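You operate a simulated robot arm through the tools that you are given. There is no shell and no other tool. Be economical: measure what you need, move in short steps, check, and stop when the job is done.

You are at the controls of a simulated robot arm. One attempt, no reset.

JOB
Shut the blue, white and black valves, see which needle drops and tighten that nut.
Fine: watch the needles some seconds with all three shut; bleed that branch before tightening; open the three valves again after; open no other valve, leave the regulator.

Only the result counts: the job must be done as asked and must still hold three seconds after the hand-in. Knocking over, shifting, dropping, spilling or breaking anything else fails it.

ROBOT AND FRAMES
A 7-joint arm with a two-finger parallel gripper, fixed in place. Base frame: the origin is at the foot of the arm, x ahead of it, y to its left, z up; the work surface is at about z = 720. Lengths are in mm, angles in rad, forces in N, time in s.
With the tool pointing down near the work surface it reaches from about 160 to 680 mm from the base axis. Its first joint turns from -1.152 to 1.152 rad. Payload 2.4 kg.
The TCP is the grasp point between the finger pads, 30 mm short of the fingertips. In the tool frame z runs along the fingers and y along their closing line. The gripper opens to 94 mm. The fingers are 28 mm wide and 10 mm thick; the gripper's body (50 by 96 mm) begins 55 mm behind the TCP.
Orientation is told as [roll, pitch, yaw] about the base's x, y, z axes, in that order, counted from this pose: with the fingers straight down and closing along the base's y, the tool's x points along the base's -x, its y along +y and its z along -z.

CONTROLS
- The arm moves only by the tool apply_moves. Its argument "deltas" is one flat list of numbers, 7 for each row, row after row: the shift along the base's x, y, z in units of 150 mm (1.0 is 150 mm), then the turn, a rotation vector about the base's x, y, z in units of 60 degrees (1.0 is 60 degrees), then the gripper command, from -1 (shut) to 1 (fully open), values between in proportion. In form: [dx, dy, dz, ax, ay, az, gripper, dx, dy, dz, ax, ay, az, gripper, ...]. A call has 1 to 12 rows; each row is the pose to reach, as a shift and turn from the pose commanded when the call began. A call with a number of a shift or a turn outside -1 to 1 is refused whole. A row lasts 0.2 s, in which the tool goes at most 50 mm and 0.15 rad; a call with a longer step from one row to the next is refused whole, and so is a gripper value outside its range. Where a pose cannot be reached the arm comes as near as it can. A force on the tool above 40 N (or 10 N above the force at the start of the call, whichever is more), or a blocked arm, ends the call early, and 0.2 s more pass. The fingers move at their own pace (about 153 mm/s each) and stop on an object; they squeeze with about 31 N. The grip force told is the motor's: it shows also when the fingers shut on nothing. Time passes only in rows, and 0.2 s behind the last, so rows that repeat a pose let the fingers close. It gives the time, the measured TCP pose, the force on the tool (base axes), the opening and the grip force at its end, in the units of the frame above (readings bear some noise), with the torque about the TCP (base axes, N m) and any sound that the robot's microphone picked up, and new pictures: "views" is both (left out), scene, wrist or none.
- Cameras (640 x 400 px; columns grow to the right, rows downward): "scene" is fixed at [45.1, 474.5, 1462.2]; the picture's right is [-0.71, -0.70, 0.00], its down [-0.28, 0.28, -0.92] and it looks along [0.65, -0.65, -0.40] (base axes); focal length 309 px, centre (320, 200). "wrist" rides on the gripper at [76, 14, -102] in the tool frame; the picture's right is [-0.18, 0.98, 0.00], its down [-0.75, -0.14, -0.64] and it looks along [-0.63, -0.12, 0.77] (tool axes); focal length 243 px, centre (320, 200). There is no depth. A picture from a camera that has moved, and an enlarged one, comes with that camera's place and axes in the base frame and with its lens.
- zoom(camera, box): a new picture of the part [left, top, right, bottom] of that camera's present view, enlarged. It takes no simulated time.
- sign_off(): hands the job in; it is judged then, once.

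Work in short steps. Places have to be worked out from the pictures, the camera data and where the tool is seen: move nearer, look again, correct. Check each grasp and each placing, and mend what went wrong. You have 120 turns and 200 pictures in all, those below and enlarged ones among them. Open the gripper and draw the arm clear of the work before you hand the job in, unless the task says otherwise; then end with one line.

The tools are called after "Emit:" as name(argument=value, ...) on one line, values as JSON. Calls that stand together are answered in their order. apply_moves: Moves the arm, as the interface text tells. Its arguments: {"type":"object","properties":{"deltas":{"type":"array","items":{"type":"number"}},"views":{"type":"string","enum":["both","scene","wrist","none"]}},"required":["deltas"]} The other tools are called the same way: zoom (camera, box) takes an enlarged picture of a part of a camera's view; sign_off () hands the job in.

At the start:

```text
clock: 0.0
eef_pos: [363.0, 20.1, 1279.4]
tcp_rot: [0.0, 0.0, -0.003]
ft_force: [-0.7, -0.2, 0.4]
torque: [0.01, 0.01, 0.01]
gripper_width: 93.8
gripper_force: 0.0
```

scene: 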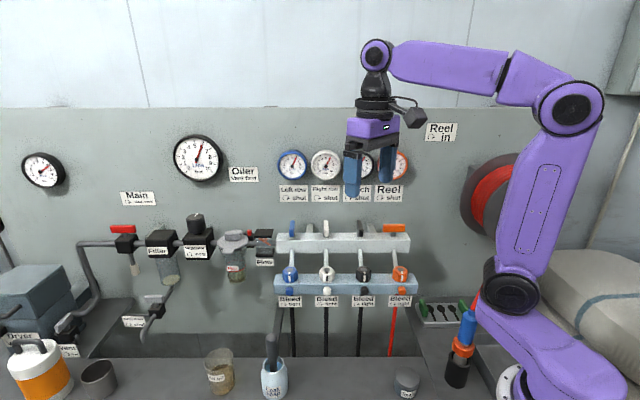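
wrist: 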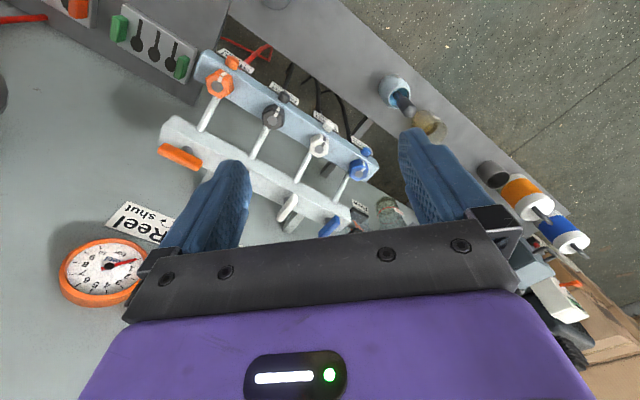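

I start by looking closely at the manifold and gauges before moving.

Emit:
zoom(camera="scene", box=[260, 200, 430, 310])

Emit:
zoom(camera="scene", box=[260, 120, 430, 230])

Emit:
zoom(camera="wrist", box=[140, 20, 400, 250])

Emit:
zoom(camera="scene", box=[400, 270, 500, 400])

```text
3.64 times, centred on (345, 255) of scene
camera zoom: at [45.1, 474.5, 1462.2], right [-0.71, -0.7, 0.0], down [-0.28, 0.28, -0.92], along [0.65, -0.65, -0.4], focal length 1125 px, centre (229, 0)
```

zoom: 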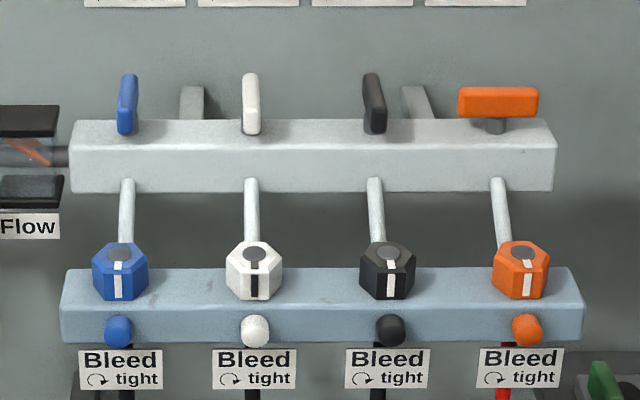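

```text
3.64 times, centred on (345, 175) of scene
camera zoom: at [45.1, 474.5, 1462.2], right [-0.71, -0.7, 0.0], down [-0.28, 0.28, -0.92], along [0.65, -0.65, -0.4], focal length 1125 px, centre (229, 291)
```

zoom: 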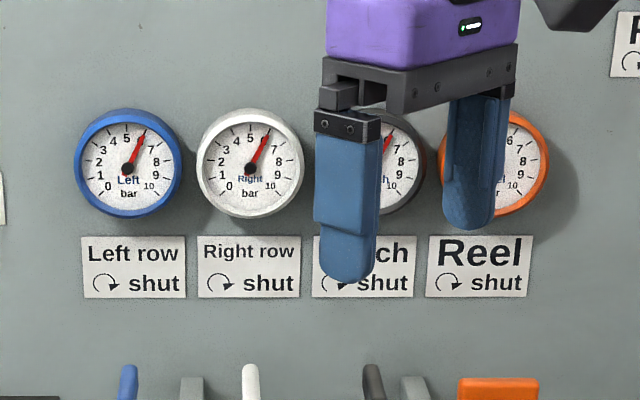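

```text
1.74 times, centred on (270, 135) of wrist
camera zoom: at [286.5, 33.6, 1381.3], right [0.18, 0.98, 0.0], down [0.75, -0.14, 0.64], along [0.63, -0.12, -0.77], focal length 422 px, centre (407, 313)
```

zoom: 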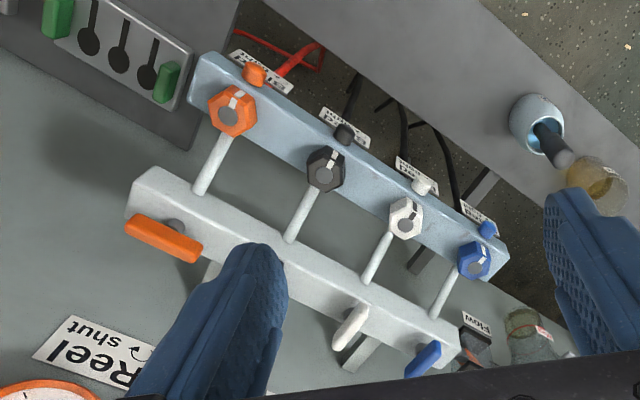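

```text
3.08 times, centred on (450, 335) of scene
camera zoom: at [45.1, 474.5, 1462.2], right [-0.71, -0.7, 0.0], down [-0.28, 0.28, -0.92], along [0.65, -0.65, -0.4], focal length 952 px, centre (-80, -215)
```

zoom: 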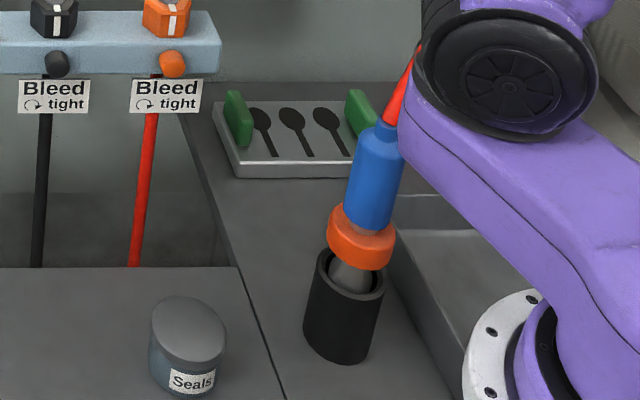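

Triangulating puts the nuts at about z 975, from blue (555,65) to orange (360,-135), with 93 mm spacing. The levers are about 96 mm behind them at z ~1055, and the wall runs at 45°. I'll turn the tool to yaw -45° and go above the manifold for a closer look.

Emit:
apply_moves(deltas=[0.1, -0.09, -0.05, 0, 0, -0.125, 1, 0.2, -0.18, -0.1, 0, 0, -0.25, 1, 0.3, -0.27, -0.15, 0, 0, -0.375, 1, 0.4, -0.36, -0.2, 0, 0, -0.5, 1, 0.5, -0.45, -0.25, 0, 0, -0.625, 1, 0.58, -0.53, -0.3, 0, 0, -0.75, 1, 0.58, -0.53, -0.3, 0, 0, -0.75, 1])

```text
clock: 1.6
eef_pos: [447.9, -59.2, 1234.1]
tcp_rot: [0.0, 0.002, -0.787]
ft_force: [-0.9, -0.2, 0.1]
torque: [-0.01, 0.04, 0.0]
gripper_width: 94.1
gripper_force: 0.1
camera wrist: at [405.5, 4.2, 1336.0], right [0.83, 0.56, 0.0], down [0.43, -0.63, 0.64], along [0.36, -0.53, -0.77], focal length 243 px, centre (320, 200)
```

scene: 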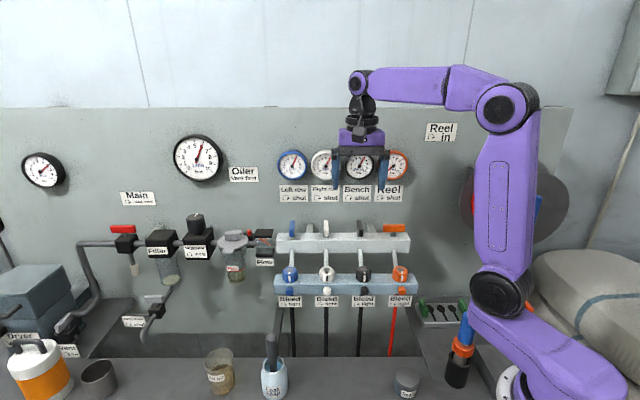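
wrist: 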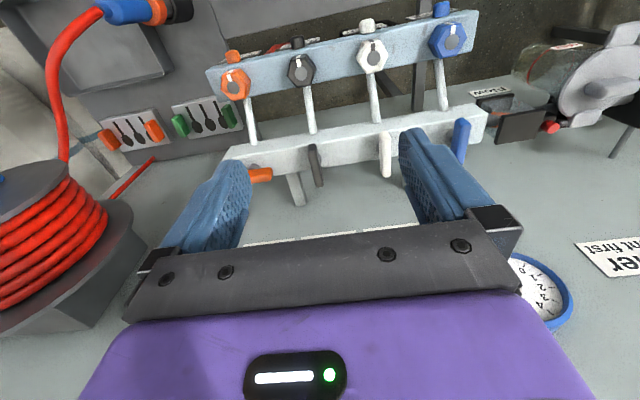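

Emit:
zoom(camera="wrist", box=[190, 0, 500, 200])

Emit:
zoom(camera="scene", box=[265, 255, 345, 310])

Emit:
zoom(camera="scene", box=[340, 215, 420, 310])

```text
2.00 times, centred on (345, 100) of wrist
camera zoom: at [405.5, 4.2, 1336.0], right [0.83, 0.56, 0.0], down [0.43, -0.63, 0.64], along [0.36, -0.53, -0.77], focal length 485 px, centre (270, 400)
```

zoom: 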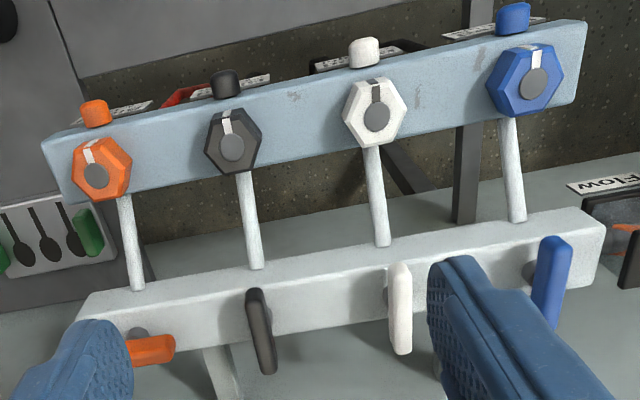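

```text
7.27 times, centred on (305, 282) of scene
camera zoom: at [45.1, 474.5, 1462.2], right [-0.71, -0.7, 0.0], down [-0.28, 0.28, -0.92], along [0.65, -0.65, -0.4], focal length 2250 px, centre (429, -400)
```

zoom: 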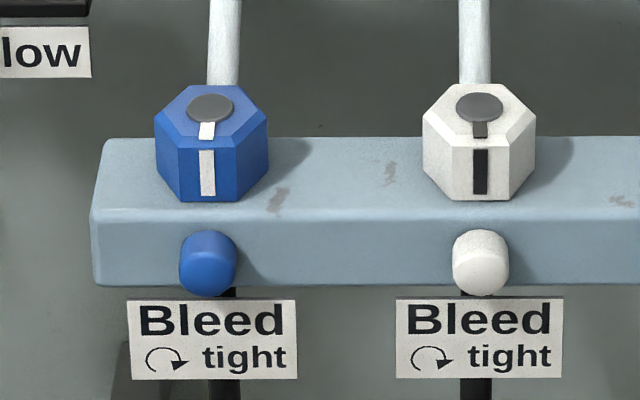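

```text
4.21 times, centred on (380, 262) of scene
camera zoom: at [45.1, 474.5, 1462.2], right [-0.71, -0.7, 0.0], down [-0.28, 0.28, -0.92], along [0.65, -0.65, -0.4], focal length 1303 px, centre (67, -63)
```

zoom: 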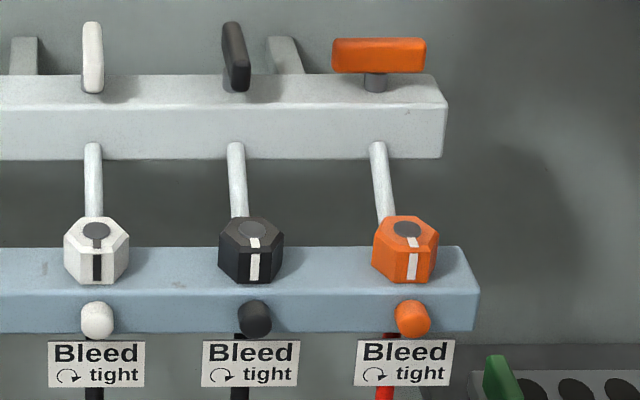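

The levers are about 61 mm long with a centre pivot, near n=-448, and their tops are at about z 1058. I move above the black lever at about (494,-140) with the fingers part open and check the alignment.

Emit:
apply_moves(deltas=[0.08, -0.13, -0.1, 0, 0, 0, 0.3, 0.15, -0.27, -0.25, 0, 0, 0, 0.3, 0.23, -0.4, -0.42, 0, 0, 0, 0.3, 0.303, -0.54, -0.6, 0, 0, 0, 0.3, 0.303, -0.54, -0.72, 0, 0, 0, 0.3, 0.303, -0.54, -0.72, 0, 0, 0, 0.3])

```text
clock: 3.0
eef_pos: [493.8, -140.3, 1126.9]
tcp_rot: [0.001, 0.0, -0.786]
ft_force: [0.8, -0.4, 0.0]
torque: [0.01, 0.0, 0.04]
gripper_width: 61.4
gripper_force: 0.1
camera wrist: at [450.8, -76.4, 1229.5], right [0.83, 0.56, 0.0], down [0.43, -0.63, 0.64], along [0.36, -0.53, -0.77], focal length 243 px, centre (320, 200)
```

scene: 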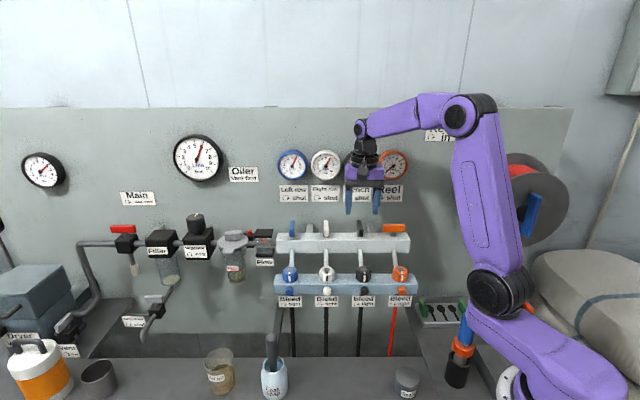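
wrist: 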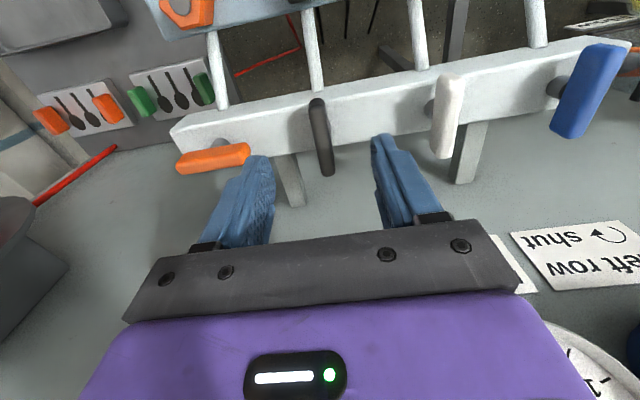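

The lever triangulates to about (496,-142), so it's aligned. I descend to z≈1068 and close.

Emit:
apply_moves(deltas=[0.01, -0.01, -0.15, 0, 0, 0, 0.3, 0.013, -0.013, -0.28, 0, 0, 0, 0.3, 0.013, -0.013, -0.39, 0, 0, 0, 0.3, 0.013, -0.013, -0.39, 0, 0, 0, -1, 0.013, -0.013, -0.39, 0, 0, 0, -1])

```text
clock: 4.2
eef_pos: [496.3, -143.2, 1068.0]
tcp_rot: [0.001, -0.001, -0.785]
ft_force: [0.6, 0.4, -1.4]
torque: [0.03, -0.04, 0.01]
gripper_width: 12.7
gripper_force: 44.6
camera wrist: at [454.2, -79.5, 1170.5], right [0.83, 0.56, 0.0], down [0.43, -0.63, 0.64], along [0.36, -0.53, -0.77], focal length 243 px, centre (320, 200)
```

scene: 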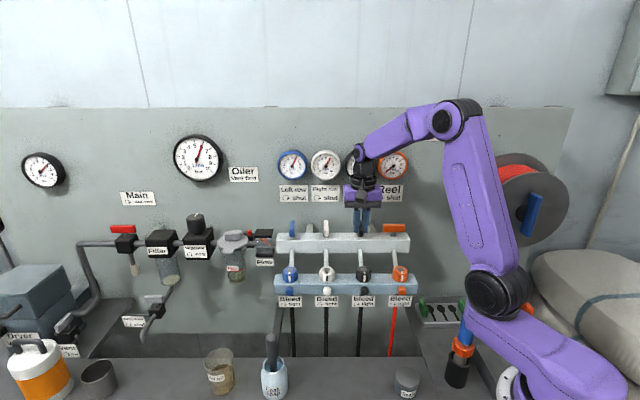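
wrist: 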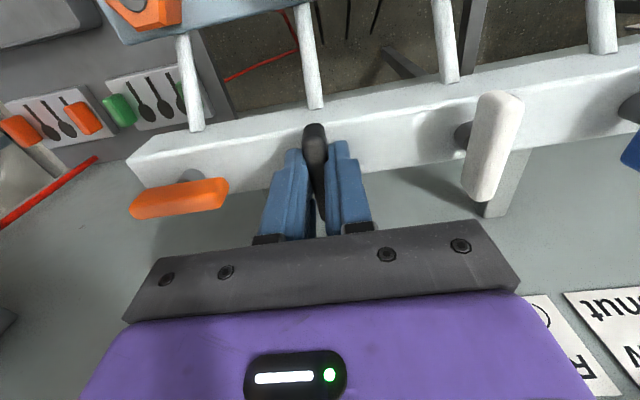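

Gripped at 12.7 mm. I turn clockwise 60° while watching the forces.

Emit:
apply_moves(deltas=[0, 0, 0, 0, 0, -0.12, -1, 0, 0, 0, 0, 0, -0.24, -1, 0, 0, 0, 0, 0, -0.36, -1, 0, 0, 0, 0, 0, -0.48, -1, 0, 0, 0, 0, 0, -0.6, -1, 0, 0, 0, 0, 0, -0.72, -1, 0, 0, 0, 0, 0, -0.84, -1, 0, 0, 0, 0, 0, -0.96, -1], views="both")

```text
clock: 5.6
eef_pos: [501.5, -141.8, 1068.5]
tcp_rot: [0.015, -0.002, -1.479]
ft_force: [10.0, -1.8, -5.0]
torque: [0.31, 0.71, 0.08]
gripper_width: 12.8
gripper_force: 44.9
stopped in row 6: the force on the tool passed its limit at 41 N (the readings are from after the stop); the commanded pose is now the measured one
camera wrist: at [507.5, -63.9, 1170.4], right [1.0, -0.09, 0.02], down [-0.08, -0.76, 0.64], along [-0.05, -0.64, -0.77], focal length 243 px, centre (320, 200)
```

scene: 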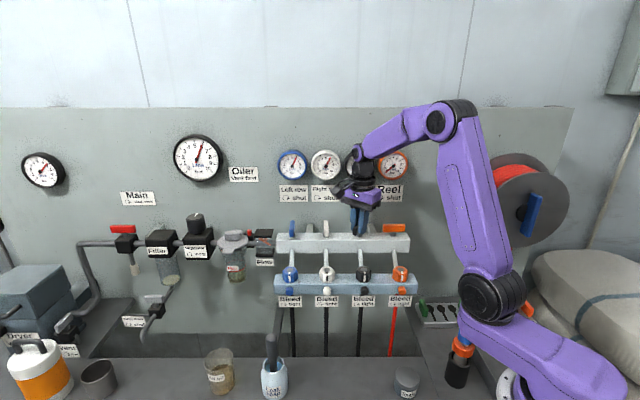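
wrist: 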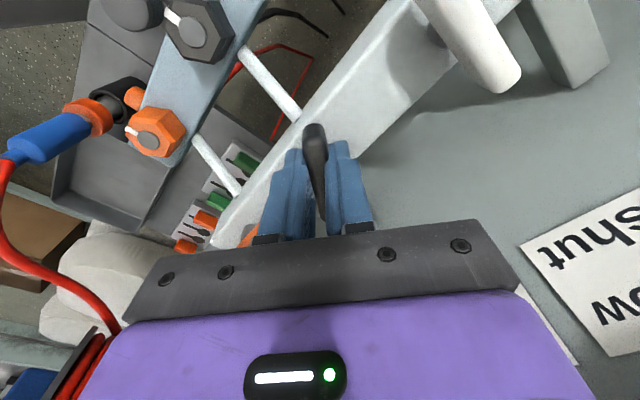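

The lever turned 40°, but the tool was dragged to +x. The true pivot is therefore about 9 mm wallward of my grip, near (503,-150). I'll continue the turn along the arc about that pivot.

Emit:
apply_moves(deltas=[0.008, 0.002, 0, 0, 0, -0.12, -1, 0.017, 0.002, 0, 0, 0, -0.24, -1, 0.024, 0.001, 0, 0, 0, -0.36, -1, 0.032, -0.001, 0, 0, 0, -0.48, -1, 0.039, -0.005, 0, 0, 0, -0.6, -1, 0.046, -0.01, 0, 0, 0, -0.72, -1, 0.053, -0.015, 0, 0, 0, -0.84, -1], views="both")

```text
clock: 7.2
eef_pos: [507.5, -143.9, 1068.9]
tcp_rot: [0.011, -0.005, -2.36]
ft_force: [-4.3, 2.3, -9.4]
torque: [1.65, -0.14, 0.26]
gripper_width: 12.9
gripper_force: 45.1
camera wrist: at [571.9, -98.8, 1170.3], right [0.56, -0.83, 0.01], down [-0.64, -0.42, 0.64], along [-0.53, -0.37, -0.77], focal length 243 px, centre (320, 200)
```

scene: 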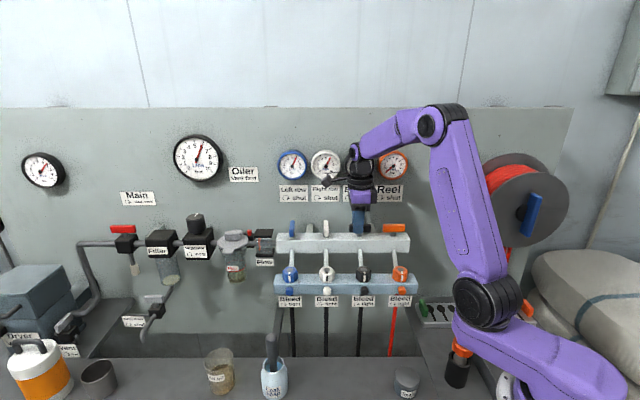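
wrist: 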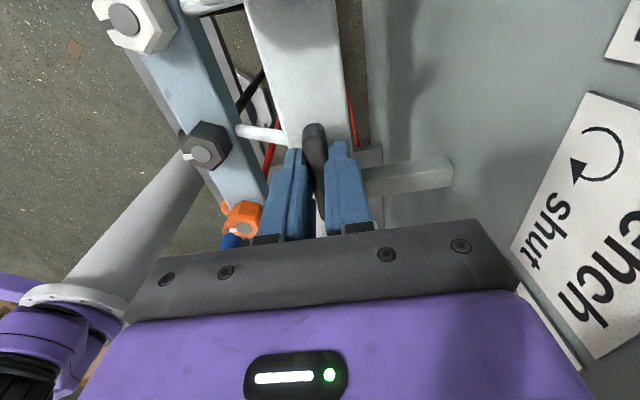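

The black lever now lies along the bar, so it's shut. I release, rise, turn back and move above white at about (567,-83).

Emit:
apply_moves(deltas=[0, 0, 0, 0, 0, 0, 0.3, 0, 0, 0, 0, 0, 0, 0.3, 0, 0, 0.2, 0, 0, 0, 0.3, 0, 0, 0.4, 0, 0, 0.13, 0.3, 0.06, 0.06, 0.4, 0, 0, 0.26, 0.3, 0.12, 0.12, 0.4, 0, 0, 0.39, 0.3, 0.18, 0.18, 0.4, 0, 0, 0.52, 0.3, 0.24, 0.24, 0.4, 0, 0, 0.65, 0.3, 0.3, 0.3, 0.4, 0, 0, 0.78, 0.3, 0.35, 0.35, 0.4, 0, 0, 0.9, 0.3, 0.397, 0.4, 0.4, 0, 0, 1.0, 0.3], views="none")

Emit:
apply_moves(deltas=[0, 0, 0, 0, 0, 0.13, 0.3, 0, 0, 0, 0, 0, 0.26, 0.3, 0, 0, 0, 0, 0, 0.39, 0.3, 0, 0, 0, 0, 0, 0.503, 0.3, 0, 0, 0, 0, 0, 0.503, 0.3], views="both")

```text
clock: 9.6
eef_pos: [567.8, -82.8, 1130.2]
tcp_rot: [0.015, -0.003, -1.311]
ft_force: [-0.3, -0.1, -0.2]
torque: [0.0, -0.01, 0.04]
gripper_width: 61.0
gripper_force: 0.0
```

```text
clock: 10.8
eef_pos: [567.2, -83.8, 1128.6]
tcp_rot: [0.015, -0.002, -0.782]
ft_force: [0.0, -0.2, -0.4]
torque: [0.01, 0.02, 0.01]
gripper_width: 61.1
gripper_force: 0.1
camera wrist: at [523.3, -20.7, 1231.2], right [0.82, 0.57, 0.02], down [0.43, -0.64, 0.64], along [0.37, -0.52, -0.77], focal length 243 px, centre (320, 200)
```

scene: 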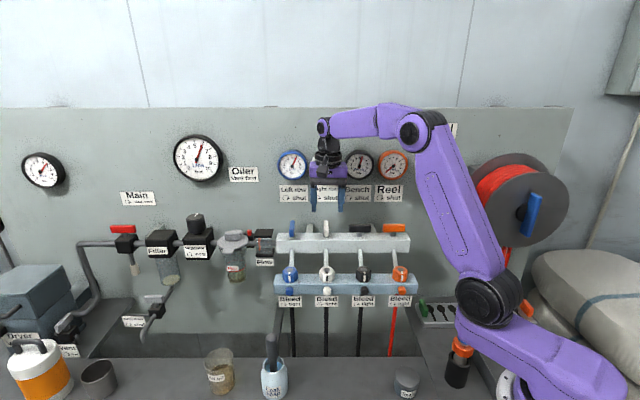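
wrist: 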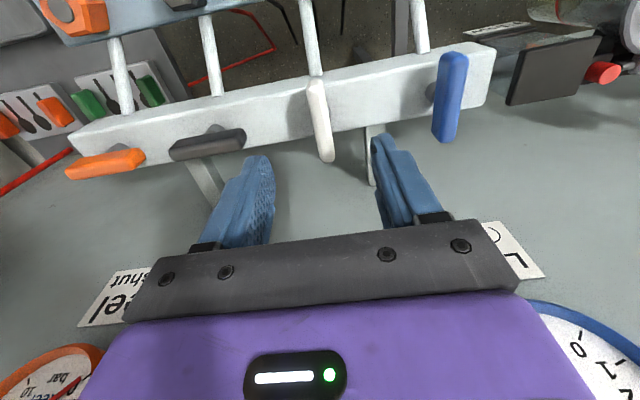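

White is lined up, and black is parallel to the bar like orange. I descend and grip white at its pivot.

Emit:
apply_moves(deltas=[0.005, 0.008, -0.15, -0.007, 0, 0, 0.3, 0.009, 0.012, -0.28, -0.014, 0, 0, 0.3, 0.009, 0.012, -0.4, -0.014, 0, 0, 0.3, 0.009, 0.012, -0.4, -0.014, 0, 0, -1, 0.009, 0.012, -0.4, -0.014, 0, 0, -1], views="none")

Emit:
apply_moves(deltas=[0, 0, 0, 0, 0, -0.12, -1, 0, 0, 0, 0, 0, -0.24, -1, 0, 0, 0, 0, 0, -0.36, -1, 0, 0, 0, 0, 0, -0.48, -1, 0, 0, 0, 0, 0, -0.6, -1, 0, 0, 0, 0, 0, -0.72, -1], views="wrist")

```text
clock: 12.0
eef_pos: [568.8, -80.2, 1069.3]
tcp_rot: [0.007, -0.015, -0.783]
ft_force: [4.7, 3.5, -0.8]
torque: [-0.61, -0.04, -0.04]
gripper_width: 13.0
gripper_force: 44.8
```

```text
clock: 13.4
eef_pos: [569.1, -81.9, 1069.6]
tcp_rot: [0.007, -0.014, -1.544]
ft_force: [0.3, 7.2, 19.8]
torque: [-0.8, 0.71, -0.04]
gripper_width: 12.9
gripper_force: 45.7
camera wrist: at [581.5, -2.7, 1171.0], right [0.99, -0.16, 0.01], down [-0.12, -0.75, 0.65], along [-0.1, -0.64, -0.76], focal length 243 px, centre (320, 200)
```

wrist: 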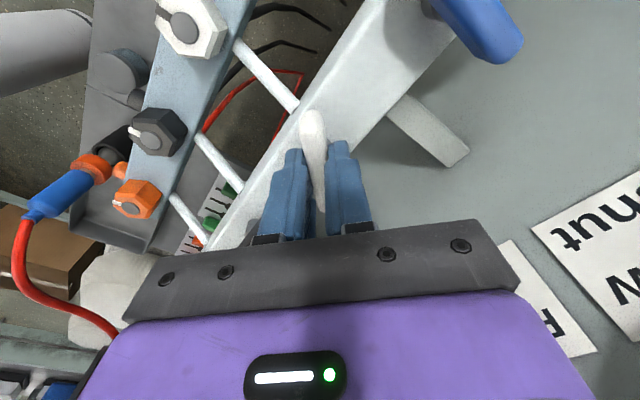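

Turning smoothly. I continue to 90°, lifting slightly to relieve the vertical force.

Emit:
apply_moves(deltas=[0, 0, 0.004, 0, 0, -0.12, -1, 0, 0, 0.006, 0, 0, -0.24, -1, 0, 0, 0.006, 0, 0, -0.36, -1, 0, 0, 0.006, 0, 0, -0.48, -1, 0, 0, 0.006, 0, 0, -0.6, -1, 0, 0, 0.006, 0, 0, -0.72, -1, 0, 0, 0.006, 0, 0, -0.78, -1], views="both")

```text
clock: 15.0
eef_pos: [569.8, -81.1, 1069.2]
tcp_rot: [0.005, -0.013, -2.357]
ft_force: [8.3, 8.4, 14.6]
torque: [0.02, 0.67, 0.07]
gripper_width: 12.8
gripper_force: 45.1
camera wrist: at [635.2, -35.9, 1171.1], right [0.56, -0.83, 0.01], down [-0.63, -0.42, 0.65], along [-0.53, -0.37, -0.76], focal length 243 px, centre (320, 200)
```

scene: 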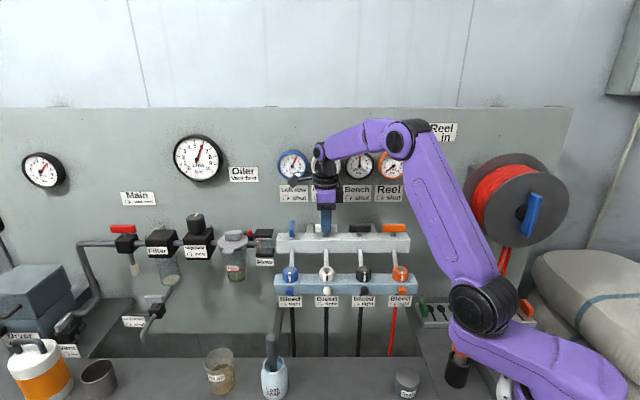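
wrist: 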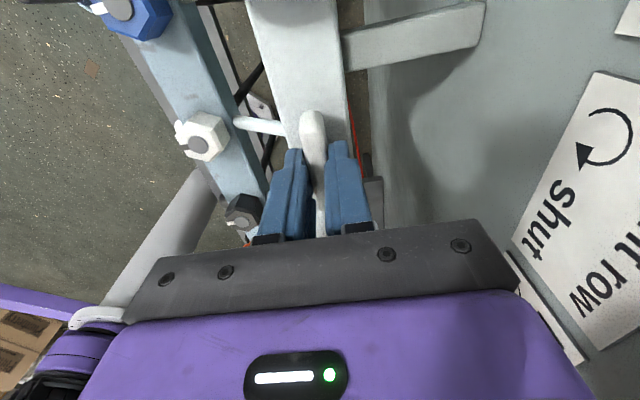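

White is shut. I release, rise and go above blue, about 66 mm further in both x and y.

Emit:
apply_moves(deltas=[0, 0, 0, 0, 0, 0, 0.3, 0, 0, 0, 0, 0, 0, 0.3, 0, 0, 0.2, 0, 0, 0, 0.3, 0, 0, 0.4, 0, 0, 0.13, 0.3, 0.06, 0.06, 0.4, 0, 0, 0.26, 0.3, 0.12, 0.12, 0.4, 0, 0, 0.39, 0.3, 0.18, 0.18, 0.4, 0, 0, 0.52, 0.3, 0.24, 0.24, 0.4, 0, 0, 0.65, 0.3, 0.3, 0.3, 0.4, 0, 0, 0.78, 0.3, 0.37, 0.37, 0.4, 0, 0, 0.9, 0.3, 0.437, 0.437, 0.4, 0, 0, 1.0, 0.3], views="none")

Emit:
apply_moves(deltas=[0, 0, 0, 0, 0, 0.13, 0.3, 0, 0, 0, 0, 0, 0.26, 0.3, 0, 0, 0, 0, 0, 0.39, 0.3, 0, 0, 0, -0.005, 0.012, 0.5, 0.3, 0, 0, 0, -0.005, 0.012, 0.5, 0.3], views="both")

```text
clock: 17.4
eef_pos: [633.7, -15.5, 1130.0]
tcp_rot: [0.005, -0.015, -1.306]
ft_force: [-0.1, -0.1, 0.9]
torque: [0.01, -0.05, -0.01]
gripper_width: 60.9
gripper_force: 0.0
```

```text
clock: 18.6
eef_pos: [635.2, -16.2, 1129.8]
tcp_rot: [-0.008, -0.012, -0.784]
ft_force: [-0.2, 0.1, -0.5]
torque: [-0.01, 0.0, -0.01]
gripper_width: 61.2
gripper_force: 0.1
camera wrist: at [591.1, 49.2, 1230.8], right [0.82, 0.57, -0.01], down [0.43, -0.62, 0.65], along [0.37, -0.54, -0.76], focal length 243 px, centre (320, 200)
```

scene: 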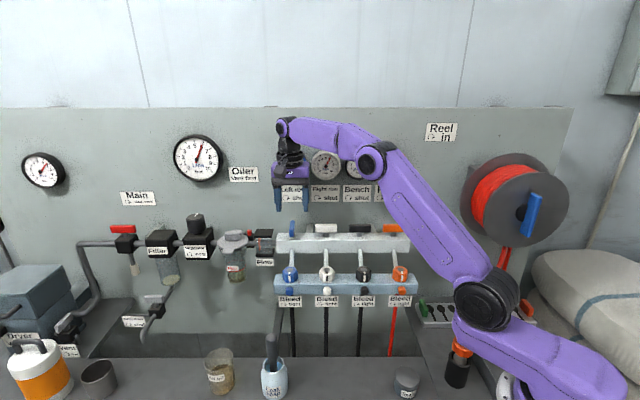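
wrist: 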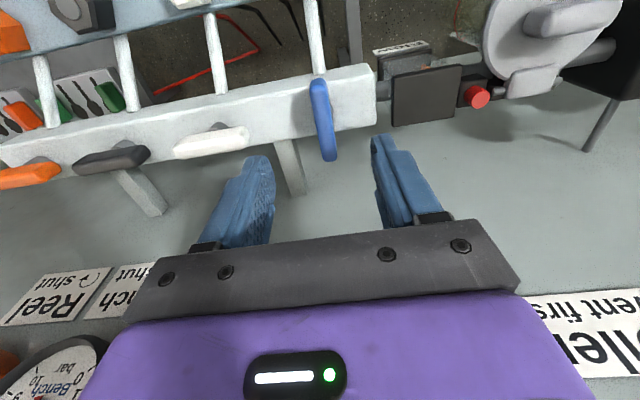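

Aligned the same way as before. I descend, grip and start turning blue.

Emit:
apply_moves(deltas=[0.004, 0.004, -0.15, 0.007, 0.001, 0, 0.3, 0.006, 0.006, -0.28, 0.0135, 0.0027, 0, 0.3, 0.006, 0.006, -0.4, 0.0135, 0.0027, 0, 0.3, 0.006, 0.006, -0.4, 0.0135, 0.0027, 0, -1, 0.006, 0.006, -0.4, 0.0135, 0.0027, 0, -1], views="none")

Emit:
apply_moves(deltas=[0, 0, 0, 0, 0, -0.12, -1, 0, 0, 0, 0, 0, -0.24, -1, 0, 0, 0, 0, 0, -0.36, -1, 0, 0, 0, 0, 0, -0.48, -1, 0, 0, 0, 0, 0, -0.6, -1, 0, 0, 0, 0, 0, -0.72, -1], views="wrist")

```text
clock: 19.8
eef_pos: [636.2, -14.9, 1069.8]
tcp_rot: [0.002, -0.001, -0.784]
ft_force: [9.0, 3.7, -2.9]
torque: [0.01, -0.18, -0.04]
gripper_width: 12.9
gripper_force: 45.2
```

```text
clock: 21.2
eef_pos: [636.3, -14.7, 1068.9]
tcp_rot: [0.002, -0.001, -1.54]
ft_force: [13.6, 8.3, -1.0]
torque: [-1.32, -0.21, -0.01]
gripper_width: 12.8
gripper_force: 45.0
camera wrist: at [649.2, 62.0, 1171.7], right [0.99, -0.15, 0.0], down [-0.12, -0.76, 0.64], along [-0.1, -0.64, -0.77], focal length 243 px, centre (320, 200)
```

wrist: 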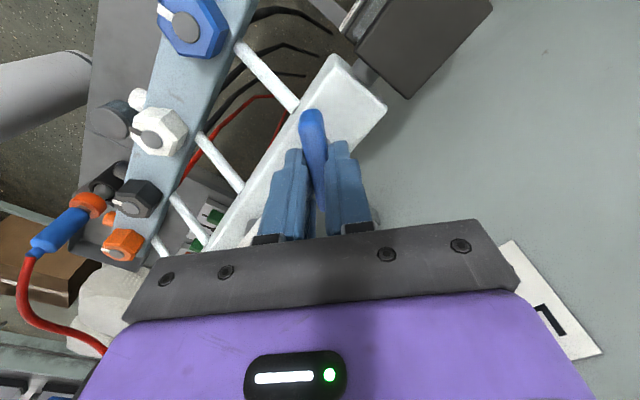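

Half way and smooth, so I complete the turn.

Emit:
apply_moves(deltas=[0.002, 0.001, 0, 0, 0, -0.12, -1, 0.004, 0.002, 0, 0, 0, -0.24, -1, 0.004, 0.002, 0, 0, 0, -0.36, -1, 0.004, 0.002, 0, 0, 0, -0.48, -1, 0.004, 0.002, 0, 0, 0, -0.6, -1, 0.004, 0.002, 0, 0, 0, -0.72, -1, 0.004, 0.002, 0, 0, 0, -0.78, -1], views="scene")

```text
clock: 22.8
eef_pos: [635.4, -15.3, 1068.6]
tcp_rot: [-0.002, 0.0, -2.356]
ft_force: [5.0, 6.1, 0.1]
torque: [0.34, -0.7, 0.13]
gripper_width: 12.7
gripper_force: 44.8
```

scene: 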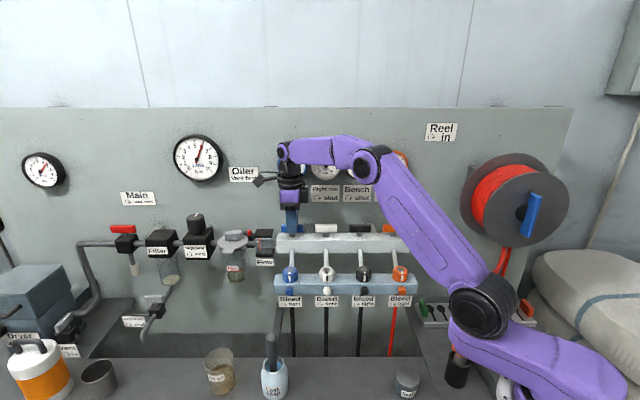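

All three are shut. I release, rise and draw back so the gauges are in view, and the clock runs for the watch.

Emit:
apply_moves(deltas=[0, 0, 0, 0, 0, 0, 0.3, 0, 0, 0, 0, 0, 0, 0.3, 0, 0, 0.2, 0, 0, 0, 0.3, 0, 0, 0.4, 0, 0, 0.13, 0.3, -0.12, 0.1, 0.4, 0, 0, 0.26, 0.3, -0.24, 0.2, 0.4, 0, 0, 0.39, 0.3, -0.36, 0.25, 0.4, 0, 0, 0.52, 0.3, -0.5, 0.25, 0.4, 0, 0, 0.65, 0.3, -0.64, 0.25, 0.4, 0, 0, 0.78, 0.3, -0.8, 0.25, 0.4, 0, 0, 0.9, 0.3, -0.98, 0.25, 0.4, 0, 0, 1.0, 0.3], views="none")

Emit:
apply_moves(deltas=[-0.15, 0, 0, 0, 0, 0.13, 0.3, -0.3, 0, -0.1, 0, 0, 0.26, 0.3, -0.45, 0, -0.2, 0, 0, 0.39, 0.3, -0.5, 0, -0.3, 0, 0, 0.5, 0.3, -0.5, 0, -0.3, 0, 0, 0.5, 0.3], views="scene")

```text
clock: 25.2
eef_pos: [487.9, 24.5, 1129.0]
tcp_rot: [-0.001, -0.001, -1.308]
ft_force: [-0.5, 0.0, -0.1]
torque: [-0.02, 0.02, 0.04]
gripper_width: 61.0
gripper_force: 0.1
```

```text
clock: 26.4
eef_pos: [413.4, 23.9, 1085.2]
tcp_rot: [0.001, 0.0, -0.784]
ft_force: [-0.1, 0.1, 0.1]
torque: [0.0, 0.02, -0.02]
gripper_width: 61.2
gripper_force: 0.0
```

scene: 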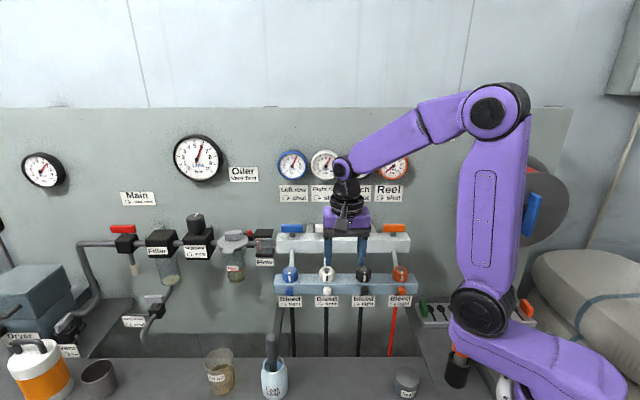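

Emit:
apply_moves(deltas=[-0.12, 0.12, -0.15, 0, 0, 0, 0.3, -0.24, 0.24, -0.3, 0, 0, 0, 0.3, -0.35, 0.35, -0.45, 0, 0, 0, 0.3, -0.35, 0.35, -0.6, 0, 0, 0, 0.3], views="scene")

Emit:
zoom(camera="scene", box=[265, 130, 425, 230])

```text
clock: 27.4
eef_pos: [359.3, 73.9, 994.7]
tcp_rot: [0.001, -0.001, -0.784]
ft_force: [-0.8, 0.4, 0.3]
torque: [-0.02, 0.01, -0.02]
gripper_width: 61.2
gripper_force: 0.0
```

scene: 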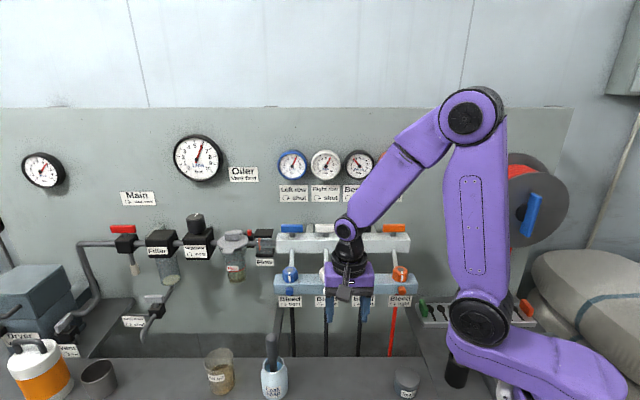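

```text
4.00 times, centred on (345, 180) of scene
camera zoom: at [45.1, 474.5, 1462.2], right [-0.71, -0.7, 0.0], down [-0.28, 0.28, -0.92], along [0.65, -0.65, -0.4], focal length 1238 px, centre (220, 280)
```

zoom: 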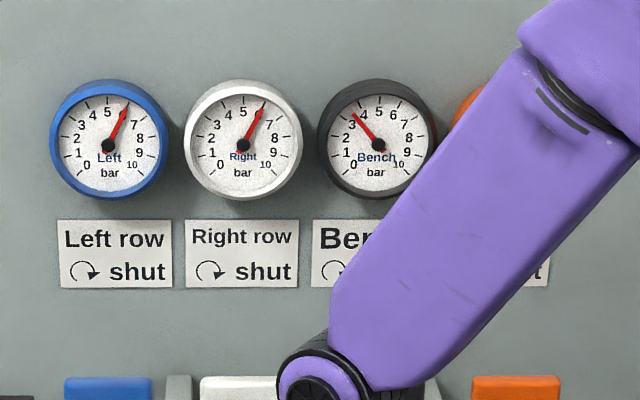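

Black (Bench) has fallen to about 3.4 while blue and white read about 6. I wait a few more seconds to confirm none of the others move.

Emit:
apply_moves(deltas=[0, 0, 0, 0, 0, 0, 0.3, 0, 0, 0, 0, 0, 0, 0.3, 0, 0, 0, 0, 0, 0, 0.3, 0, 0, 0, 0, 0, 0, 0.3, 0, 0, 0, 0, 0, 0, 0.3, 0, 0, 0, 0, 0, 0, 0.3, 0, 0, 0, 0, 0, 0, 0.3, 0, 0, 0, 0, 0, 0, 0.3, 0, 0, 0, 0, 0, 0, 0.3, 0, 0, 0, 0, 0, 0, 0.3, 0, 0, 0, 0, 0, 0, 0.3, 0, 0, 0, 0, 0, 0, 0.3], views="none")

Emit:
apply_moves(deltas=[0, 0, 0, 0, 0, 0, 0.3, 0, 0, 0, 0, 0, 0, 0.3, 0, 0, 0, 0, 0, 0, 0.3, 0, 0, 0, 0, 0, 0, 0.3, 0, 0, 0, 0, 0, 0, 0.3, 0, 0, 0, 0, 0, 0, 0.3, 0, 0, 0, 0, 0, 0, 0.3, 0, 0, 0, 0, 0, 0, 0.3, 0, 0, 0, 0, 0, 0, 0.3, 0, 0, 0, 0, 0, 0, 0.3, 0, 0, 0, 0, 0, 0, 0.3, 0, 0, 0, 0, 0, 0, 0.3], views="wrist")

Emit:
zoom(camera="scene", box=[265, 130, 425, 230])

```text
clock: 30.0
eef_pos: [360.0, 74.6, 994.4]
tcp_rot: [0.0, 0.0, -0.786]
ft_force: [0.3, 0.7, -0.3]
torque: [0.01, 0.02, -0.01]
gripper_width: 60.9
gripper_force: 0.0
```

```text
clock: 32.6
eef_pos: [359.9, 73.0, 995.0]
tcp_rot: [-0.001, 0.0, -0.785]
ft_force: [1.1, -0.5, 0.3]
torque: [0.0, -0.01, 0.0]
gripper_width: 61.1
gripper_force: 0.1
camera wrist: at [317.1, 138.1, 1097.6], right [0.83, 0.56, 0.0], down [0.43, -0.63, 0.64], along [0.36, -0.53, -0.77], focal length 243 px, centre (320, 200)
```

wrist: 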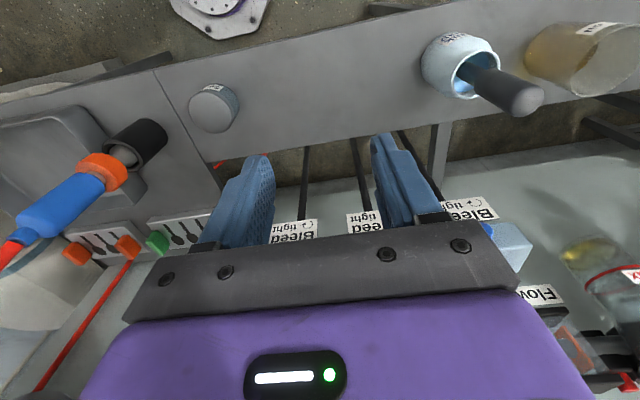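

```text
4.00 times, centred on (345, 180) of scene
camera zoom: at [45.1, 474.5, 1462.2], right [-0.71, -0.7, 0.0], down [-0.28, 0.28, -0.92], along [0.65, -0.65, -0.4], focal length 1238 px, centre (220, 280)
```

zoom: 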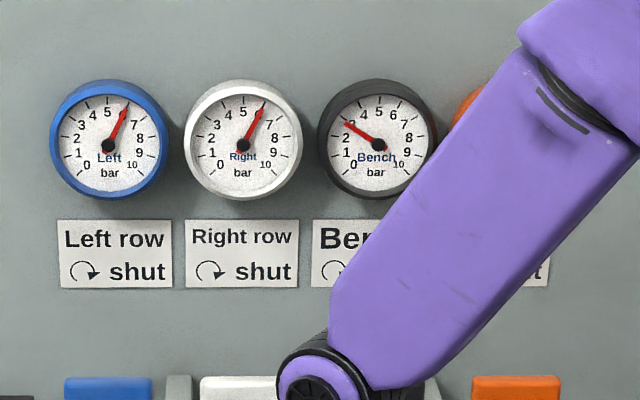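

Bench (black) is confirmed: it went from 3.4 to 2.6 while blue and white held steady for about 10 s. The black bleed knob triangulates to about (407,-48,943) on the bar's front. I tilt the tool toward the wall for a closer look at it and to try a horizontal approach.

Emit:
apply_moves(deltas=[0, -0.06, 0, -0.088, -0.088, 0, 0.3, 0, -0.12, 0, -0.176, -0.176, 0, 0.3, 0, -0.18, 0, -0.264, -0.264, 0, 0.3, 0, -0.24, 0, -0.352, -0.352, 0, 0.3, 0, -0.3, 0, -0.44, -0.44, 0, 0.3, -0.02, -0.36, 0, -0.528, -0.528, 0, 0.3, -0.03, -0.43, 0, -0.616, -0.616, 0, 0.3, -0.04, -0.49, 0, -0.7, -0.7, 0, 0.3, -0.04, -0.49, 0, -0.7, -0.7, 0, 0.3], views="both")

```text
clock: 34.6
eef_pos: [391.9, 3.7, 1008.7]
tcp_rot: [-0.007, -1.037, -0.78]
ft_force: [-0.9, 0.0, -0.2]
torque: [0.03, 0.01, 0.0]
gripper_width: 61.3
gripper_force: 0.0
out of reach, approached as far as the arm can: row 6, 7, 8, 9
camera wrist: at [313.0, 104.2, 995.2], right [0.76, 0.63, 0.15], down [-0.22, 0.02, 0.98], along [0.61, -0.78, 0.15], focal length 243 px, centre (320, 200)
```

scene: 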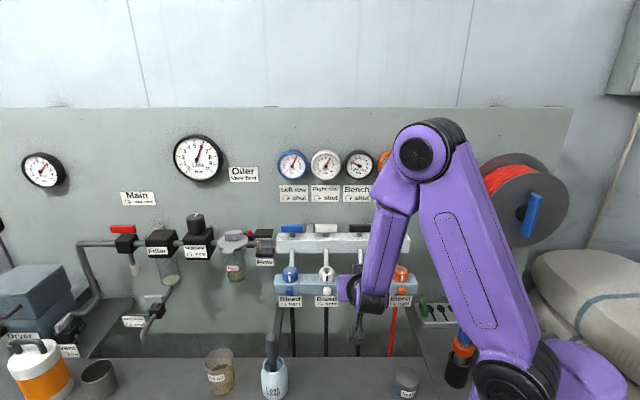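
wrist: 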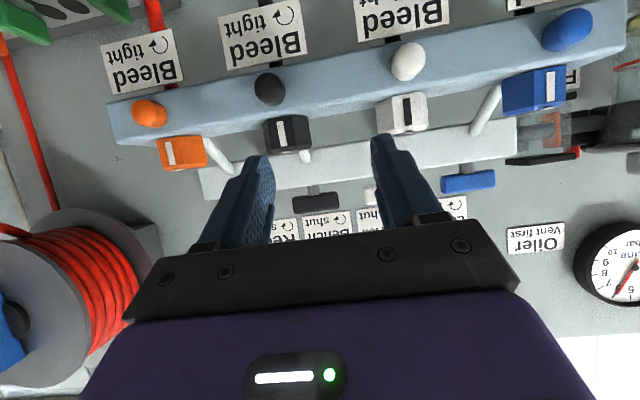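

Emit:
zoom(camera="wrist", box=[110, 50, 350, 200])

```text
2.67 times, centred on (230, 125) of wrist
camera zoom: at [313.0, 104.2, 995.2], right [0.76, 0.63, 0.15], down [-0.22, 0.02, 0.98], along [0.61, -0.78, 0.15], focal length 647 px, centre (560, 400)
```

zoom: 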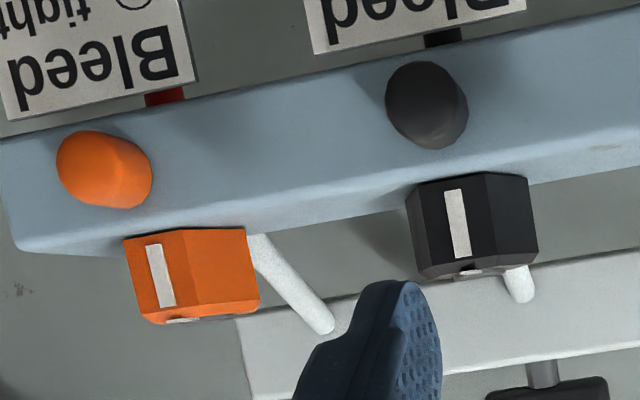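

The knob is a round-ended cylinder of about 20 mm with a horizontal axis at about (406,-48,942). A 60° tilt is past the inner reach here, so I ease back to 45° and see where the arm lands.

Emit:
apply_moves(deltas=[0, 0, 0, 0.088, 0.088, 0, 0.3, 0, 0, 0, 0.177, 0.177, 0, 0.3, 0, 0, 0, 0.177, 0.177, 0, 0.3], views="none")

```text
clock: 35.4
eef_pos: [391.7, 3.1, 1008.7]
tcp_rot: [0.001, -0.773, -0.786]
ft_force: [0.8, -1.0, -0.2]
torque: [0.03, 0.02, -0.03]
gripper_width: 61.1
gripper_force: 0.0
```

Shifts count from the reached pose, which is useful. I now move to the pre-grasp point, 50 mm back along the tool axis from the black knob.

Emit:
apply_moves(deltas=[-0.06, -0.03, -0.03, 0, 0, 0, 0.3, -0.12, -0.06, -0.08, 0, 0, 0, 0.3, -0.173, -0.08, -0.11, 0, 0, 0, 0.3, -0.173, -0.08, -0.11, 0, 0, 0, 0.3], views="both")

```text
clock: 36.4
eef_pos: [366.4, -9.0, 992.5]
tcp_rot: [-0.001, -0.773, -0.785]
ft_force: [-0.1, -0.8, -0.4]
torque: [0.02, 0.01, -0.02]
gripper_width: 61.2
gripper_force: 0.1
camera wrist: at [288.7, 90.4, 1011.8], right [0.79, 0.6, 0.13], down [-0.03, -0.16, 0.99], along [0.61, -0.78, -0.11], focal length 243 px, centre (320, 200)
```

scene: 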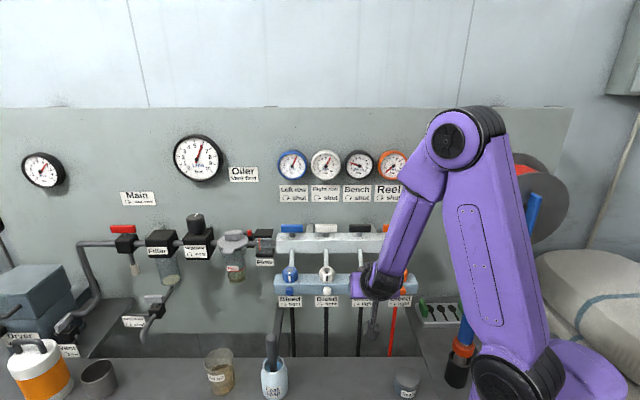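
wrist: 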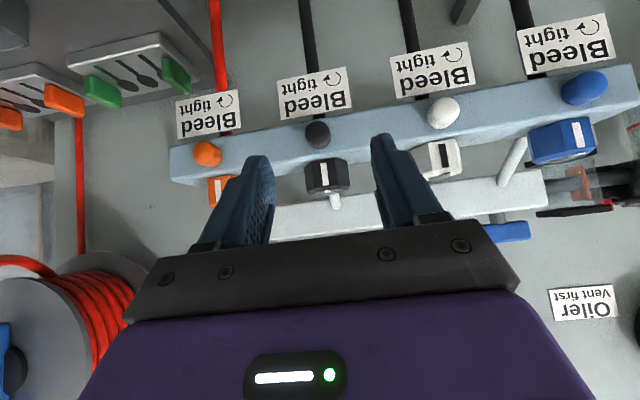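

The knob is at u≈252, z≈941, centred between the fingers. I advance along the tool axis to it and close.

Emit:
apply_moves(deltas=[0.053, -0.055, -0.081, 0, 0, 0, 0.1, 0.106, -0.11, -0.162, 0, 0, 0, 0.1, 0.159, -0.166, -0.243, 0, 0, 0, 0.1, 0.159, -0.166, -0.243, 0, 0, 0, 0.1], views="wrist")

```text
clock: 37.4
eef_pos: [389.2, -34.2, 954.9]
tcp_rot: [-0.001, -0.776, -0.785]
ft_force: [1.1, 0.6, 0.1]
torque: [0.0, -0.03, 0.01]
gripper_width: 51.7
gripper_force: 0.0
camera wrist: at [310.9, 64.9, 975.2], right [0.79, 0.6, 0.13], down [-0.04, -0.16, 0.99], along [0.61, -0.78, -0.11], focal length 243 px, centre (320, 200)
```

wrist: 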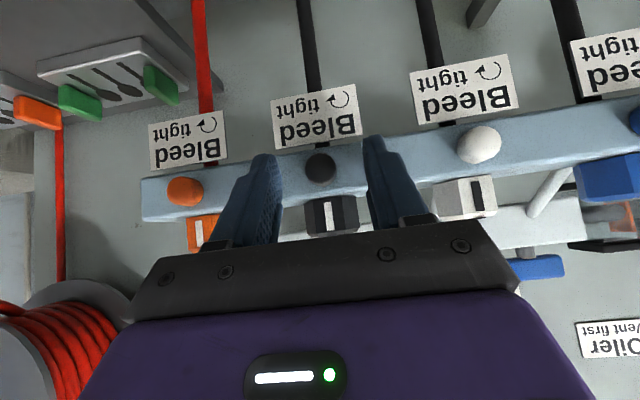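

Emit:
apply_moves(deltas=[0, 0, 0, 0, 0, 0, -1, 0, 0, 0, 0, 0, 0, -1, 0, 0, 0, 0, 0, 0, -1], views="wrist")

```text
clock: 38.2
eef_pos: [388.0, -33.9, 956.1]
tcp_rot: [0.0, -0.775, -0.788]
ft_force: [-3.1, -4.2, -0.5]
torque: [-0.01, 0.09, -0.15]
gripper_width: 17.3
gripper_force: 45.0
camera wrist: at [310.5, 64.7, 975.3], right [0.79, 0.6, 0.13], down [-0.04, -0.16, 0.99], along [0.61, -0.78, -0.11], focal length 243 px, centre (320, 200)
```

wrist: 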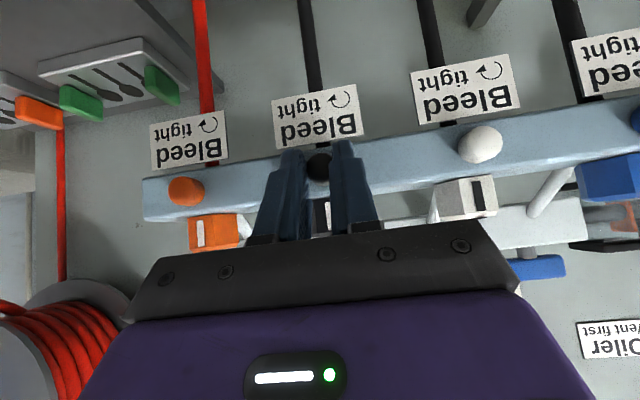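

Gripped at 17 mm. I turn counter-clockwise, seen from the front, about the knob's axis by up to 45°, with the TCP following its arc.

Emit:
apply_moves(deltas=[0.0099, 0.0099, -0.001, -0.0884, 0.0884, 0, -1, 0.0193, 0.0193, -0.004, -0.1768, 0.1768, 0, -1, 0.0288, 0.0288, -0.008, -0.265, 0.265, 0, -1, 0.0377, 0.0377, -0.014, -0.3536, 0.3536, 0, -1, 0.0457, 0.0457, -0.022, -0.442, 0.442, 0, -1, 0.0533, 0.0533, -0.031, -0.53, 0.53, 0, -1], views="both")

Emit:
zoom(camera="scene", box=[265, 130, 425, 230])

```text
clock: 39.6
eef_pos: [396.2, -25.9, 951.1]
tcp_rot: [-0.952, -0.516, -0.179]
ft_force: [-7.4, -9.5, 2.8]
torque: [-0.14, -0.15, -0.28]
gripper_width: 17.5
gripper_force: 44.7
camera wrist: at [325.0, 80.0, 954.9], right [0.65, 0.46, -0.61], down [0.49, 0.36, 0.8], along [0.58, -0.81, 0.01], focal length 243 px, centre (320, 200)
```

scene: 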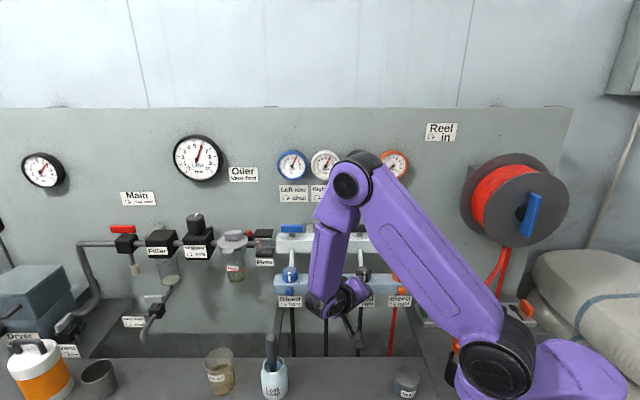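
wrist: 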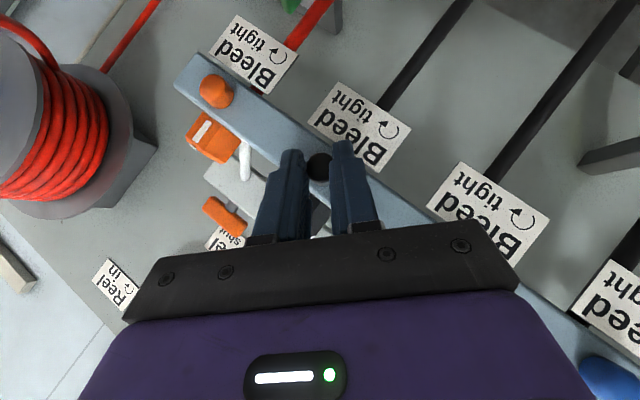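

```text
4.00 times, centred on (345, 180) of scene
camera zoom: at [44.8, 474.3, 1462.2], right [-0.71, -0.7, 0.0], down [-0.28, 0.28, -0.92], along [0.65, -0.65, -0.4], focal length 1238 px, centre (220, 280)
```

zoom: 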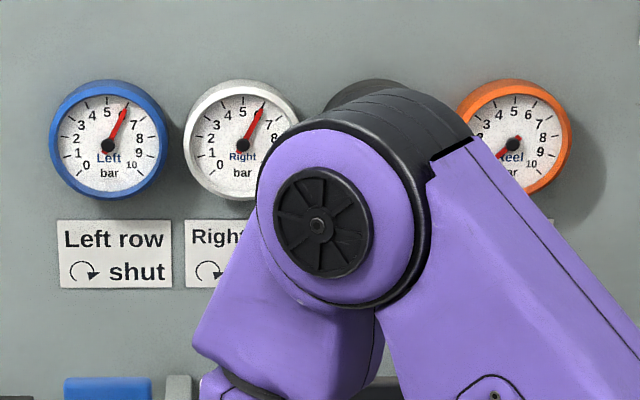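

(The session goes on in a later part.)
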